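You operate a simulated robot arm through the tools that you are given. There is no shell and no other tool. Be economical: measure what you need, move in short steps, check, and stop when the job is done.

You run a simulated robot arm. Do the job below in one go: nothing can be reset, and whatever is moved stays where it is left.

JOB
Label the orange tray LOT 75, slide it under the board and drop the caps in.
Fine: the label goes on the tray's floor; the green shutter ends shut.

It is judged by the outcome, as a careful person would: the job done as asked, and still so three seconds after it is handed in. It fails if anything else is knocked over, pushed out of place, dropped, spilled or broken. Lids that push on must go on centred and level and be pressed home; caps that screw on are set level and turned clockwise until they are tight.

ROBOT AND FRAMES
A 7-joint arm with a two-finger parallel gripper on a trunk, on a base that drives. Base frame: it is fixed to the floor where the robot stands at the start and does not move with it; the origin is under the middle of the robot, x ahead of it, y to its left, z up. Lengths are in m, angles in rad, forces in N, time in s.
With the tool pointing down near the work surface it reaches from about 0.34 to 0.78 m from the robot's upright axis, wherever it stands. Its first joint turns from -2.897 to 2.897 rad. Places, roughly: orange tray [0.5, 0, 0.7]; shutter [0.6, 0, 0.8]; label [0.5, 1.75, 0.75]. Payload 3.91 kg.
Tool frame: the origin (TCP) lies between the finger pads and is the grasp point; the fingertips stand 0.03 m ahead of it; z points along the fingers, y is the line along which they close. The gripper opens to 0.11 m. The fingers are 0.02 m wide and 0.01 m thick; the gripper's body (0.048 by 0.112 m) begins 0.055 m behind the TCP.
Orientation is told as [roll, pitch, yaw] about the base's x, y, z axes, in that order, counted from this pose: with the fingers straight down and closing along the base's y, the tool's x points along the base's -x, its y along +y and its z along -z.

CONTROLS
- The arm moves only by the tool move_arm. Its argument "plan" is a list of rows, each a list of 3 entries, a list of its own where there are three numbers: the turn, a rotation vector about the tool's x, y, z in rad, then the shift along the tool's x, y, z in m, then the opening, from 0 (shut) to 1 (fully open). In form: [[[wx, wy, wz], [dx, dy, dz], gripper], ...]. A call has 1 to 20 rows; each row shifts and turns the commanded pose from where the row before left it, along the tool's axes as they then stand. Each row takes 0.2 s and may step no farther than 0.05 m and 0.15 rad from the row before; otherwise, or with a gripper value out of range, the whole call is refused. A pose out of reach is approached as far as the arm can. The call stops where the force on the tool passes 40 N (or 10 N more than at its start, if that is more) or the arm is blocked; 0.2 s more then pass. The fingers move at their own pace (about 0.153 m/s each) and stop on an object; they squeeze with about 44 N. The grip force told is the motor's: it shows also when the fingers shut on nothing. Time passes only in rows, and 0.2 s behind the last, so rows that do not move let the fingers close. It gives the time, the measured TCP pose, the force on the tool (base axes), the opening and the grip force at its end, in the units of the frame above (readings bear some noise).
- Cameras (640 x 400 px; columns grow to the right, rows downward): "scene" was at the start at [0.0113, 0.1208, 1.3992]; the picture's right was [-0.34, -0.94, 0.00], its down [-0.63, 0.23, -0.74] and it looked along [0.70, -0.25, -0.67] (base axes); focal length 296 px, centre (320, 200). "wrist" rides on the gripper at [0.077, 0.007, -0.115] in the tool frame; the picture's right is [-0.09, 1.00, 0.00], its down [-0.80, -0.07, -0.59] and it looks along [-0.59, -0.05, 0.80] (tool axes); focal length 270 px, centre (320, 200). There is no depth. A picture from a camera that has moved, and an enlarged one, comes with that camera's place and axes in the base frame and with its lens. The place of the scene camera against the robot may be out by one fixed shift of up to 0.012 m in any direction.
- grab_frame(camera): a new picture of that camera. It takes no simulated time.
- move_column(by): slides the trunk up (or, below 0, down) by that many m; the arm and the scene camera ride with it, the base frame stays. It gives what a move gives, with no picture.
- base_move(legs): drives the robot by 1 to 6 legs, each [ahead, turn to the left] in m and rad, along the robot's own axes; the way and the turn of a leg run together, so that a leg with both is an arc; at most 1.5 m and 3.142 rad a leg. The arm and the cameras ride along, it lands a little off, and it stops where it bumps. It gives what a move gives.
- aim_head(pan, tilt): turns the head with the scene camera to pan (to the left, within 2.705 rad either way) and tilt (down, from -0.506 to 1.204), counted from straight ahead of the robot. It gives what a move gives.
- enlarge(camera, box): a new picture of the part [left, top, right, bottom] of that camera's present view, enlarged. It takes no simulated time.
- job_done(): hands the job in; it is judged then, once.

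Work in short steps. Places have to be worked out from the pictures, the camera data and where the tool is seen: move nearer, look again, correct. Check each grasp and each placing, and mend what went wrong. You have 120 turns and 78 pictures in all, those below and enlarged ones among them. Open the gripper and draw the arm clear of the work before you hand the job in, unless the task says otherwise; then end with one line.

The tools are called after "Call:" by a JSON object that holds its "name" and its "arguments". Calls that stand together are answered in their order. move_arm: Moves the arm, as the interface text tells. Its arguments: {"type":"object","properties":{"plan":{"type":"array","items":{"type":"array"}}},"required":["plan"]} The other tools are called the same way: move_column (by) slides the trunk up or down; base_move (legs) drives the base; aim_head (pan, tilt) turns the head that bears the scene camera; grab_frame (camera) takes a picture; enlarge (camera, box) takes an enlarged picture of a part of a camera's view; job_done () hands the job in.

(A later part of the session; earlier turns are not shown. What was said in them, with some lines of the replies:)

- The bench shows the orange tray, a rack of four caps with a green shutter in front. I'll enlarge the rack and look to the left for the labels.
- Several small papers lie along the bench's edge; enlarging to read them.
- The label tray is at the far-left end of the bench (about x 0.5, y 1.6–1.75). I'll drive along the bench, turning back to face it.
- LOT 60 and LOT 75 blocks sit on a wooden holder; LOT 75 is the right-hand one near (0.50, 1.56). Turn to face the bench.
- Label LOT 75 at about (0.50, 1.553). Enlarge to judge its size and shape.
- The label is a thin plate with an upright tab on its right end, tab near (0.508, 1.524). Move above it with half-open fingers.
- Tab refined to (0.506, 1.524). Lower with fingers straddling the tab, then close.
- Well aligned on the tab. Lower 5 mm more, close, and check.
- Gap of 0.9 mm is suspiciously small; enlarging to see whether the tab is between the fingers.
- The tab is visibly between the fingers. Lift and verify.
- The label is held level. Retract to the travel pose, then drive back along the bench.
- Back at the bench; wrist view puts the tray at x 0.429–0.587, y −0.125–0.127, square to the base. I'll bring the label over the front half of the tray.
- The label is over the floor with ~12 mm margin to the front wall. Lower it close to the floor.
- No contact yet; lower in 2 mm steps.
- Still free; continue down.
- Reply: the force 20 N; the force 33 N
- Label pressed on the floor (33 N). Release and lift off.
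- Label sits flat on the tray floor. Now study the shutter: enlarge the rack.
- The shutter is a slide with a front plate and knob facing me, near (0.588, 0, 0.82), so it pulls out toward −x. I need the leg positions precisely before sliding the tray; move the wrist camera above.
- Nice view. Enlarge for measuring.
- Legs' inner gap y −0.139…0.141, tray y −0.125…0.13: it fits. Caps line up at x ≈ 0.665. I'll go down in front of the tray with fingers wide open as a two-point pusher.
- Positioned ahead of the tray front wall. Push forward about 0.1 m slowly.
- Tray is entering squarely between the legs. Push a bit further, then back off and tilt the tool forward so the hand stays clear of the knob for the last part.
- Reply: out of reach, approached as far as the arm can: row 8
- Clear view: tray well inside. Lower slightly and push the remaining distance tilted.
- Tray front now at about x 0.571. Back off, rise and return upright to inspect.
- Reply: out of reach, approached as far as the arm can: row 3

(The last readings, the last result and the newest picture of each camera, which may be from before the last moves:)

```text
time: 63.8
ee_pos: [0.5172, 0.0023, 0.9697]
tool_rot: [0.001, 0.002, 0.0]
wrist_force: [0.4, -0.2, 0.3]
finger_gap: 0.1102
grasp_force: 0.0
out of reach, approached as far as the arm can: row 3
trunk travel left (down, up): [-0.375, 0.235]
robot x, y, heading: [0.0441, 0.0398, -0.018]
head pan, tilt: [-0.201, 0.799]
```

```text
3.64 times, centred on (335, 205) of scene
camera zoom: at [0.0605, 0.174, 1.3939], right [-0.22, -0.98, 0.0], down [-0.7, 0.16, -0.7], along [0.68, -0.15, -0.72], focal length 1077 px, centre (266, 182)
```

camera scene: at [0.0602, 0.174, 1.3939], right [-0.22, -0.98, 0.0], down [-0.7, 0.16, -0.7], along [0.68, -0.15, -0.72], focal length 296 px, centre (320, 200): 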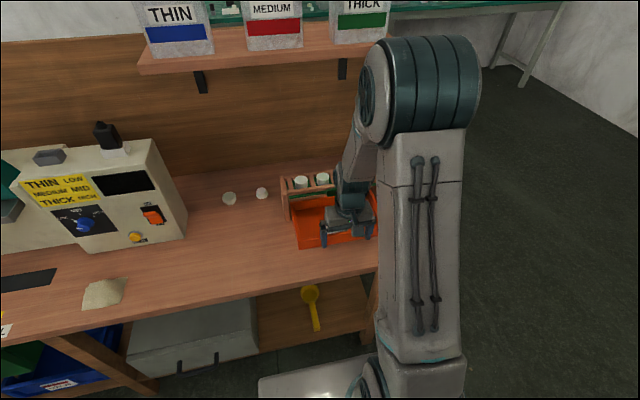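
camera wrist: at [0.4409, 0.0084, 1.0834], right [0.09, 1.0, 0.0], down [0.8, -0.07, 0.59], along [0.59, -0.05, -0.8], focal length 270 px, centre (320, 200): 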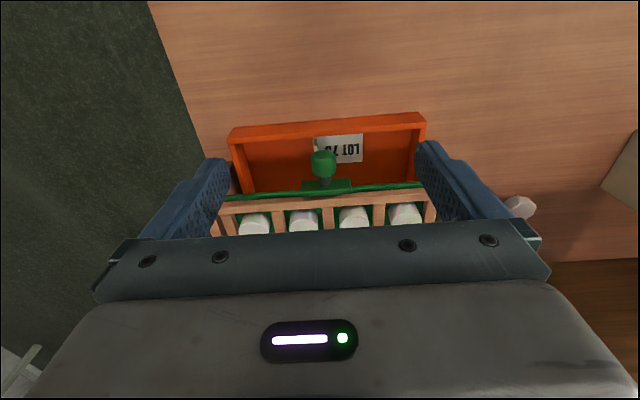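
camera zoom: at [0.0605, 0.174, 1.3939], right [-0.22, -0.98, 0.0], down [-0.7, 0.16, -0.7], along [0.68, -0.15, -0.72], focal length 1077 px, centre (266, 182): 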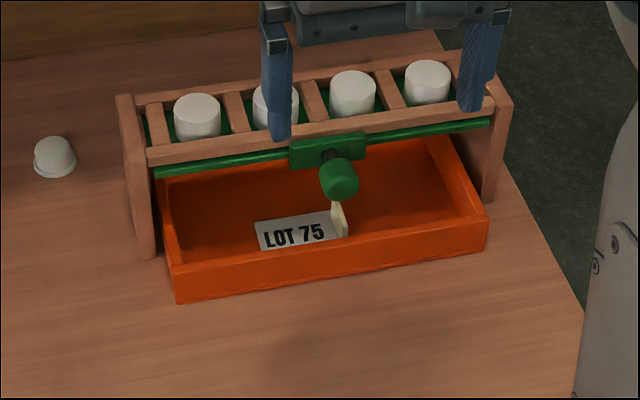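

Knob triangulated at (0.585, 0.001, 0.822). Go over it with fingers straddling and descend.

Call:
{"name": "move_arm", "arguments": {"plan": [[[0, 0, 0], [-0.033, 0, 0], 0.6], [[0, 0, 0], [-0.033, -0.001, 0.02], 0.6], [[0, 0, 0], [0, 0, 0.04], 0.6], [[0, 0, 0], [0, 0, 0.04], 0.6], [[0, 0, 0], [0, 0, 0], 0.6]]}}

Call:
{"name": "grab_frame", "arguments": {"camera": "wrist"}}

Call:
{"name": "enlarge", "arguments": {"camera": "scene", "box": [270, 150, 400, 260]}}

```text
time: 65.0
ee_pos: [0.5825, 0.0032, 0.8688]
tool_rot: [0.001, 0.001, -0.002]
wrist_force: [0.0, -0.9, -0.2]
finger_gap: 0.0659
grasp_force: 0.1
trunk travel left (down, up): [-0.375, 0.235]
robot x, y, heading: [0.0443, 0.0396, -0.018]
head pan, tilt: [-0.201, 0.799]
```

```text
37 pictures are left
camera wrist: at [0.5062, 0.0092, 0.9831], right [0.09, 1.0, 0.0], down [0.8, -0.07, 0.59], along [0.59, -0.05, -0.8], focal length 270 px, centre (320, 200)
```

wrist: 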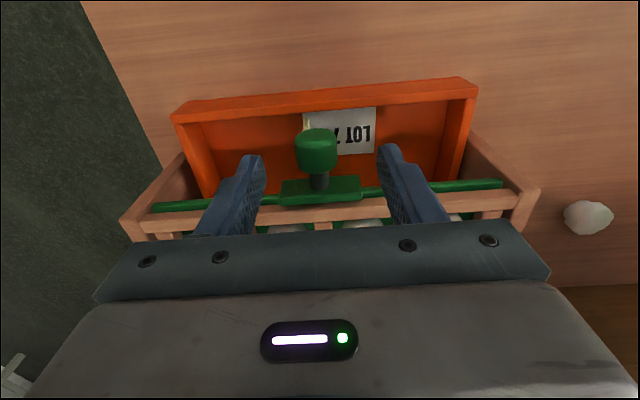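

```text
3.64 times, centred on (335, 205) of scene
camera zoom: at [0.0605, 0.174, 1.3939], right [-0.22, -0.98, 0.0], down [-0.7, 0.16, -0.7], along [0.68, -0.15, -0.72], focal length 1077 px, centre (266, 182)
```

zoom: 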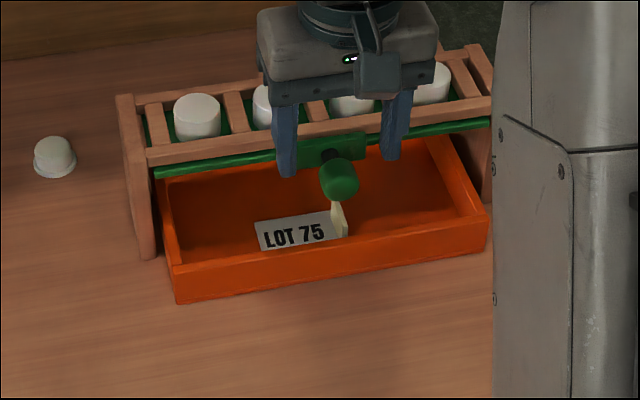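

Aligned with the knob. Lower 47 mm and grip.

Call:
{"name": "move_arm", "arguments": {"plan": [[[0, 0, 0], [-0.001, -0.0015, 0.016], 0.6], [[0, 0, 0], [-0.001, -0.001, 0.016], 0.6], [[0, 0, 0], [0, 0, 0.016], 0.6], [[0, 0, 0], [0, 0, 0], 0.0], [[0, 0, 0], [0, 0, 0], 0.0], [[0, 0, 0], [0, 0, 0], 0.0]]}}

Call:
{"name": "enlarge", "arguments": {"camera": "scene", "box": [270, 150, 400, 260]}}

Call:
{"name": "enlarge", "arguments": {"camera": "wrist", "box": [160, 60, 480, 260]}}

```text
time: 66.4
ee_pos: [0.5856, 0.0008, 0.821]
tool_rot: [0.0, 0.0, 0.0]
wrist_force: [1.1, 1.3, -3.8]
finger_gap: 0.0273
grasp_force: 45.1
trunk travel left (down, up): [-0.375, 0.235]
robot x, y, heading: [0.0485, 0.0396, -0.013]
head pan, tilt: [-0.201, 0.799]
```

```text
3.64 times, centred on (335, 205) of scene
camera zoom: at [0.0605, 0.1741, 1.3939], right [-0.22, -0.98, 0.0], down [-0.7, 0.15, -0.7], along [0.68, -0.15, -0.72], focal length 1077 px, centre (266, 182)
```

zoom: 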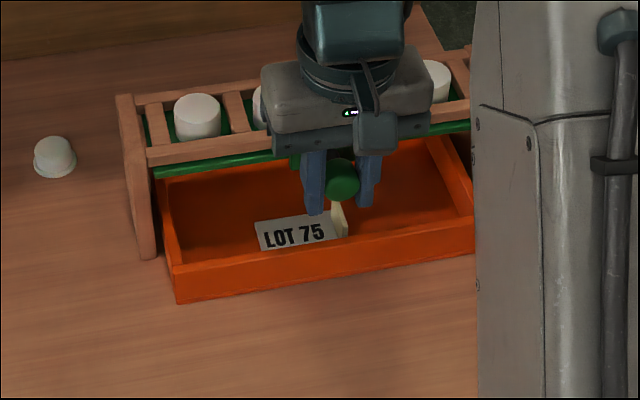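

```text
2.00 times, centred on (320, 160) of wrist
camera zoom: at [0.5081, 0.0064, 0.935], right [0.09, 1.0, 0.0], down [0.8, -0.07, 0.59], along [0.59, -0.05, -0.8], focal length 541 px, centre (320, 280)
```

zoom: 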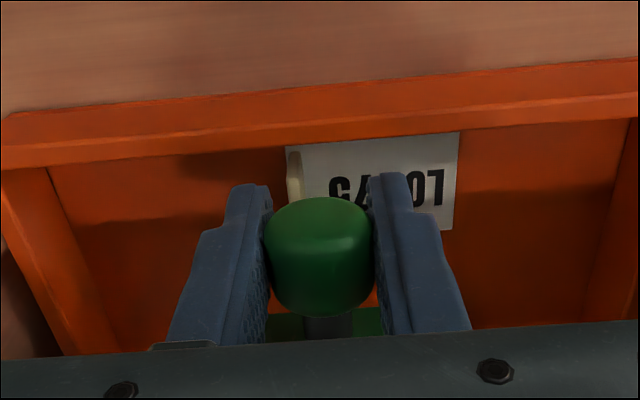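

Knob gripped (27 mm). Pull toward me slowly, a small test first.

Call:
{"name": "move_arm", "arguments": {"plan": [[[0, 0, 0], [0.006, 0, 0], 0.0], [[0, 0, 0], [0.006, 0, 0], 0.0], [[0, 0, 0], [0.006, 0, 0], 0.0]]}}

Call:
{"name": "enlarge", "arguments": {"camera": "scene", "box": [270, 150, 400, 260]}}

```text
time: 67.2
ee_pos: [0.5678, -0.0, 0.821]
tool_rot: [0.001, 0.002, 0.0]
wrist_force: [1.6, 4.5, -12.1]
finger_gap: 0.0275
grasp_force: 45.2
trunk travel left (down, up): [-0.375, 0.235]
robot x, y, heading: [0.0426, 0.0396, -0.017]
head pan, tilt: [-0.201, 0.799]
```

```text
3.64 times, centred on (335, 205) of scene
camera zoom: at [0.0611, 0.1745, 1.3937], right [-0.22, -0.98, 0.0], down [-0.7, 0.15, -0.7], along [0.68, -0.15, -0.72], focal length 1077 px, centre (266, 182)
```

zoom: 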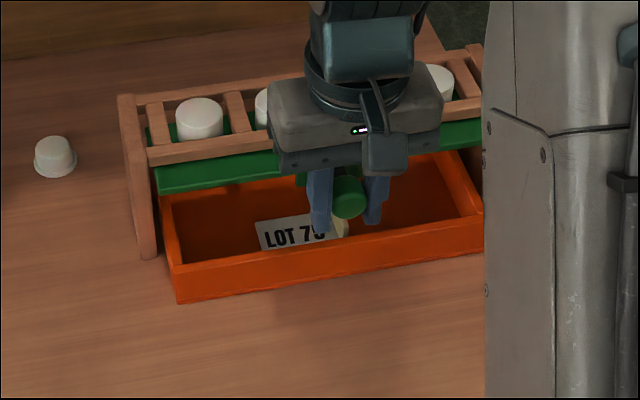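

The shutter slides out toward me. Continue pulling.

Call:
{"name": "move_arm", "arguments": {"plan": [[[0, 0, 0], [0.006, 0, 0], 0.0], [[0, 0, 0], [0.006, 0, 0], 0.0], [[0, 0, 0], [0.006, 0, 0], 0.0], [[0, 0, 0], [0.006, 0, 0], 0.0], [[0, 0, 0], [0.006, 0, 0], 0.0]]}}

Call:
{"name": "enlarge", "arguments": {"camera": "scene", "box": [270, 150, 400, 260]}}

```text
time: 68.4
ee_pos: [0.5375, -0.0006, 0.821]
tool_rot: [0.002, 0.002, 0.002]
wrist_force: [0.0, 8.0, -21.2]
finger_gap: 0.0273
grasp_force: 45.3
trunk travel left (down, up): [-0.375, 0.235]
robot x, y, heading: [0.0422, 0.0396, -0.02]
head pan, tilt: [-0.201, 0.799]
```

```text
3.64 times, centred on (335, 205) of scene
camera zoom: at [0.0616, 0.1749, 1.3937], right [-0.22, -0.98, 0.0], down [-0.7, 0.15, -0.7], along [0.68, -0.15, -0.72], focal length 1077 px, centre (266, 182)
```

zoom: 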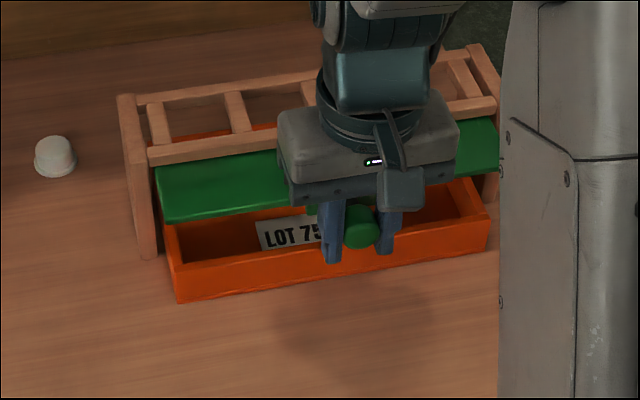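

At least the left caps have dropped. Relieve the side load a little, pull a few mm more, and check the others via the wrist view.

Call:
{"name": "move_arm", "arguments": {"plan": [[[0, 0, 0], [0.003, 0.0005, 0.001], 0.0], [[0, 0, 0], [0.003, 0.0005, 0.001], 0.0], [[0, 0, 0], [0, 0, 0], 0.0]]}}

Call:
{"name": "aim_head", "arguments": {"pan": -0.4, "tilt": 0.75}}

Call:
{"name": "grab_frame", "arguments": {"camera": "scene"}}

Call:
{"name": "grab_frame", "arguments": {"camera": "wrist"}}

```text
time: 69.2
ee_pos: [0.5314, 0.0002, 0.8211]
tool_rot: [-0.002, -0.001, 0.0]
wrist_force: [2.5, 5.9, 2.9]
finger_gap: 0.0273
grasp_force: 44.8
trunk travel left (down, up): [-0.375, 0.235]
robot x, y, heading: [0.0501, 0.0416, -0.02]
head pan, tilt: [-0.201, 0.799]
```

```text
time: 69.9
ee_pos: [0.5317, 0.001, 0.8215]
tool_rot: [-0.001, -0.004, 0.002]
wrist_force: [1.6, 4.5, 11.7]
finger_gap: 0.027
grasp_force: 44.9
trunk travel left (down, up): [-0.375, 0.235]
robot x, y, heading: [0.0431, 0.0417, -0.014]
head pan, tilt: [-0.4, 0.75]
```

```text
31 pictures are left
camera scene: at [0.0567, 0.1587, 1.398], right [-0.4, -0.91, 0.0], down [-0.62, 0.28, -0.73], along [0.67, -0.3, -0.68], focal length 296 px, centre (320, 200)
```

scene: 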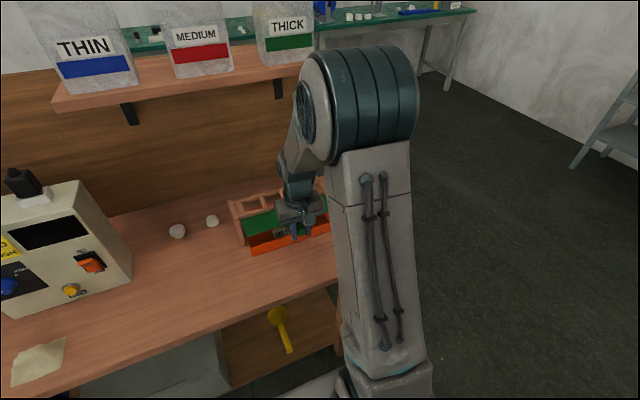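

```text
30 pictures are left
camera wrist: at [0.4535, 0.0064, 0.9349], right [0.09, 1.0, 0.0], down [0.8, -0.07, 0.6], along [0.59, -0.05, -0.8], focal length 270 px, centre (320, 200)
```

wrist: 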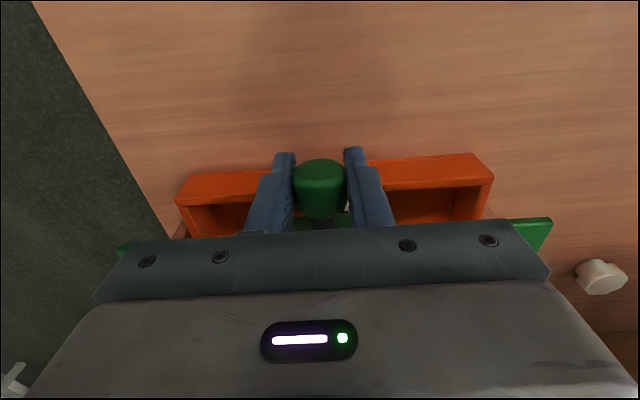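

Call:
{"name": "enlarge", "arguments": {"camera": "scene", "box": [220, 170, 350, 260]}}

```text
4.44 times, centred on (285, 215) of scene
camera zoom: at [0.0567, 0.1587, 1.398], right [-0.4, -0.91, 0.0], down [-0.62, 0.28, -0.73], along [0.67, -0.3, -0.68], focal length 1316 px, centre (476, 133)
```

zoom: 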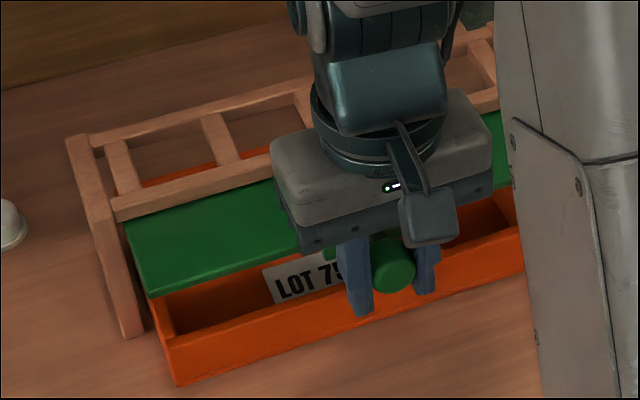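

Rightmost window is also empty. Push the shutter back in.

Call:
{"name": "move_arm", "arguments": {"plan": [[[0, 0, 0], [-0.006, 0, -0.001], 0.0], [[0, 0, 0], [-0.007, 0, 0], 0.0], [[0, 0, 0], [-0.007, 0, 0], 0.0], [[0, 0, 0], [-0.007, 0, 0], 0.0], [[0, 0, 0], [-0.007, 0, 0], 0.0], [[0, 0, 0], [0, 0, 0], 0.0]]}}

Call:
{"name": "aim_head", "arguments": {"pan": -0.2, "tilt": 0.8}}

Call:
{"name": "enlarge", "arguments": {"camera": "scene", "box": [270, 150, 400, 260]}}

```text
time: 71.3
ee_pos: [0.5651, 0.0002, 0.8219]
tool_rot: [0.001, -0.001, 0.001]
wrist_force: [-1.6, 1.9, 4.0]
finger_gap: 0.0273
grasp_force: 45.3
trunk travel left (down, up): [-0.375, 0.235]
robot x, y, heading: [0.0512, 0.0412, -0.019]
head pan, tilt: [-0.4, 0.75]
```

```text
time: 72.1
ee_pos: [0.564, 0.0003, 0.8212]
tool_rot: [0.0, -0.001, -0.002]
wrist_force: [-0.5, 0.5, 2.0]
finger_gap: 0.0275
grasp_force: 44.9
trunk travel left (down, up): [-0.375, 0.235]
robot x, y, heading: [0.0471, 0.043, -0.013]
head pan, tilt: [-0.201, 0.799]
```

```text
3.64 times, centred on (335, 205) of scene
camera zoom: at [0.06, 0.1743, 1.3939], right [-0.22, -0.98, 0.0], down [-0.7, 0.16, -0.7], along [0.68, -0.15, -0.72], focal length 1077 px, centre (266, 182)
```

zoom: 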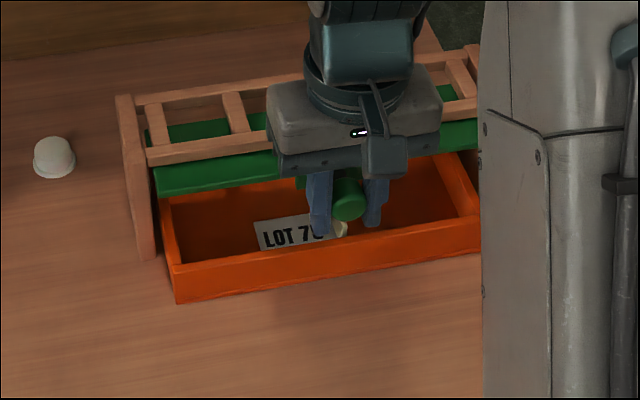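

Shutter goes back freely. Finish to home and feel the stop.

Call:
{"name": "move_arm", "arguments": {"plan": [[[0, 0, 0], [-0.006, 0, 0], 0.0], [[0, 0, 0], [-0.006, 0, 0], 0.0], [[0, 0, 0], [-0.006, 0, 0], 0.0], [[0, 0, 0], [-0.003, 0, 0], 0.0], [[0, 0, 0], [-0.002, 0, 0], 0.0], [[0, 0, 0], [0, 0, 0], 0.0]]}}

Call:
{"name": "enlarge", "arguments": {"camera": "scene", "box": [270, 150, 400, 260]}}

```text
time: 73.5
ee_pos: [0.5851, 0.0001, 0.8218]
tool_rot: [0.001, 0.001, 0.0]
wrist_force: [-13.8, -3.1, 4.3]
finger_gap: 0.0273
grasp_force: 45.0
trunk travel left (down, up): [-0.375, 0.235]
robot x, y, heading: [0.0464, 0.0387, -0.017]
head pan, tilt: [-0.201, 0.799]
```

```text
3.64 times, centred on (335, 205) of scene
camera zoom: at [0.0585, 0.1738, 1.3941], right [-0.22, -0.98, 0.0], down [-0.7, 0.16, -0.7], along [0.68, -0.15, -0.72], focal length 1077 px, centre (266, 182)
```

zoom: 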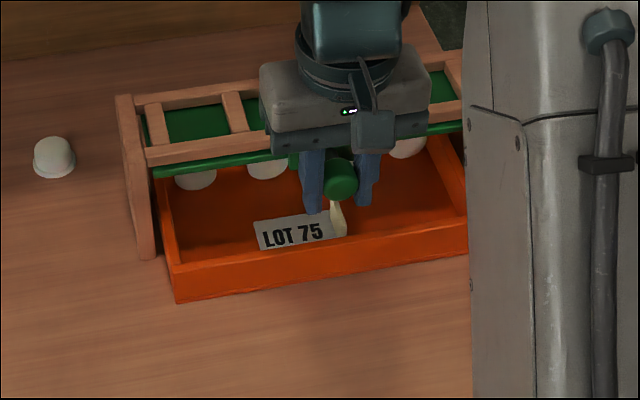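

Shutter is home against its stop (−14 N), and caps sit in the tray. Release, rise and inspect.

Call:
{"name": "move_arm", "arguments": {"plan": [[[0, 0, 0], [0.002, 0, 0], 0.0], [[0, 0, 0], [0, 0, 0], 0.6], [[0, 0, 0], [0, 0, 0], 0.6], [[0, 0, 0], [0, 0, -0.02], 0.6], [[0, 0, 0], [0, 0, -0.04], 0.6], [[0, 0, 0], [0, 0, -0.045], 0.6], [[0, 0, 0], [0, 0, -0.045], 0.6], [[0, 0, 0], [0.045, 0, 0], 0.6], [[0, 0, 0], [0.045, 0, 0], 0.6], [[0, 0, 0], [0.045, 0, 0], 0.6], [[0, 0, 0], [0.045, 0, 0], 0.6], [[0, 0, 0], [0, -0.045, 0], 0.6], [[0, 0, 0], [0, -0.045, 0], 0.6], [[0, 0, 0], [0, -0.045, 0], 0.6]]}}

Call:
{"name": "enlarge", "arguments": {"camera": "scene", "box": [270, 150, 400, 260]}}

Call:
{"name": "grab_frame", "arguments": {"camera": "wrist"}}

```text
time: 76.5
ee_pos: [0.4046, -0.1356, 0.97]
tool_rot: [-0.001, -0.001, 0.002]
wrist_force: [1.0, 0.0, 0.3]
finger_gap: 0.0661
grasp_force: 0.1
trunk travel left (down, up): [-0.375, 0.235]
robot x, y, heading: [0.0456, 0.0425, -0.017]
head pan, tilt: [-0.201, 0.799]
```

```text
3.64 times, centred on (335, 205) of scene
camera zoom: at [0.0602, 0.174, 1.394], right [-0.22, -0.98, 0.0], down [-0.7, 0.16, -0.7], along [0.68, -0.15, -0.72], focal length 1077 px, centre (266, 182)
```

zoom: 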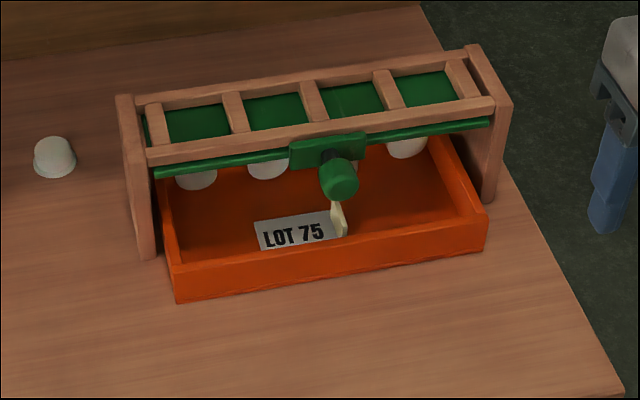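

```text
25 pictures are left
camera wrist: at [0.3293, -0.1302, 1.0839], right [0.09, 1.0, 0.0], down [0.8, -0.07, 0.59], along [0.59, -0.05, -0.8], focal length 270 px, centre (320, 200)
```

wrist: 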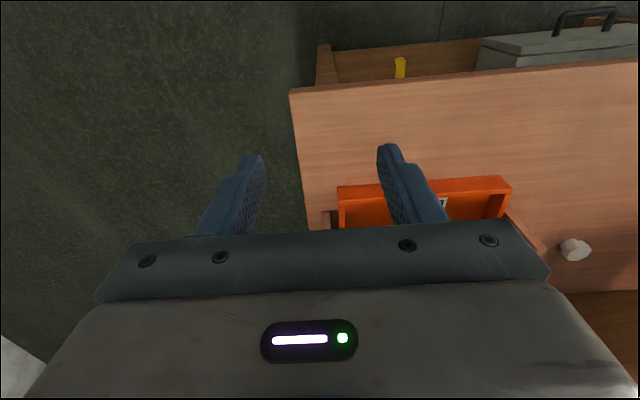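

Three caps are visible; the fourth is likely hidden behind the knob. Lower the trunk a bit for a flatter view.

Call:
{"name": "move_column", "arguments": {"by": -0.15}}

Call:
{"name": "enlarge", "arguments": {"camera": "scene", "box": [260, 80, 420, 190]}}

```text
time: 78.2
ee_pos: [0.4061, -0.1351, 0.8199]
tool_rot: [-0.001, 0.001, -0.001]
wrist_force: [0.3, 0.2, 0.2]
finger_gap: 0.0661
grasp_force: 0.0
trunk travel left (down, up): [-0.225, 0.385]
robot x, y, heading: [0.0475, 0.0403, -0.015]
head pan, tilt: [-0.201, 0.799]
```

```text
3.64 times, centred on (340, 135) of scene
camera zoom: at [0.0602, 0.1741, 1.244], right [-0.22, -0.98, 0.0], down [-0.7, 0.16, -0.7], along [0.68, -0.15, -0.72], focal length 1077 px, centre (247, 436)
```

zoom: 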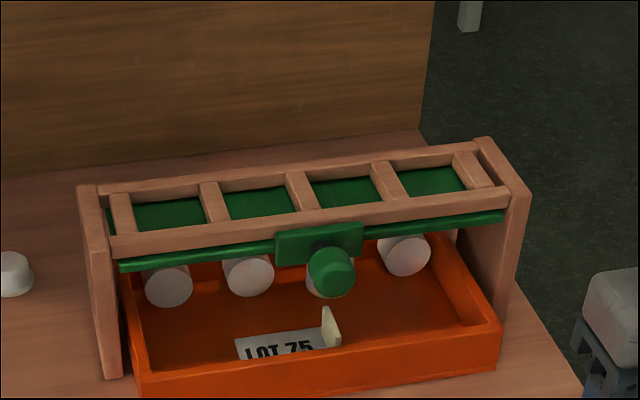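

All four caps are in the tray, the label is on the floor and the shutter is shut. Raise the trunk to clear the arm.

Call:
{"name": "move_column", "arguments": {"by": 0.2}}

Call:
{"name": "grab_frame", "arguments": {"camera": "scene"}}

```text
time: 80.4
ee_pos: [0.407, -0.1361, 1.0202]
tool_rot: [0.0, 0.0, 0.0]
wrist_force: [0.1, 0.5, -0.3]
finger_gap: 0.0661
grasp_force: 0.1
trunk travel left (down, up): [-0.425, 0.185]
robot x, y, heading: [0.043, 0.039, -0.014]
head pan, tilt: [-0.201, 0.799]
```

```text
23 pictures are left
camera scene: at [0.0602, 0.1742, 1.4439], right [-0.22, -0.98, 0.0], down [-0.7, 0.16, -0.7], along [0.68, -0.15, -0.72], focal length 296 px, centre (320, 200)
```

scene: 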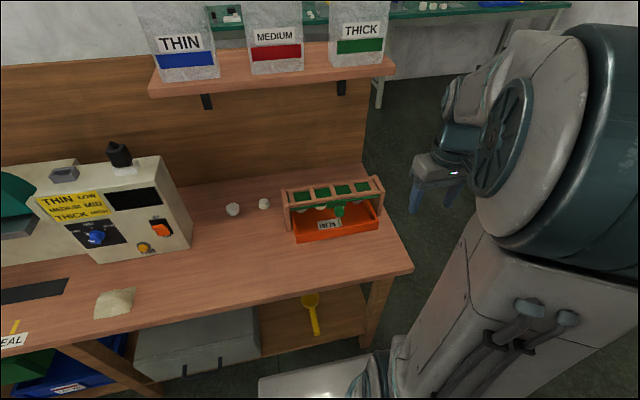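

Everything is in place and the arm is clear; handing in.

Call:
{"name": "job_done", "arguments": {}}

```text
The job is handed in.
```

The LOT 75 label is pressed onto the orange tray's floor, the tray is under the board with all four caps in it, and the green shutter is shut.
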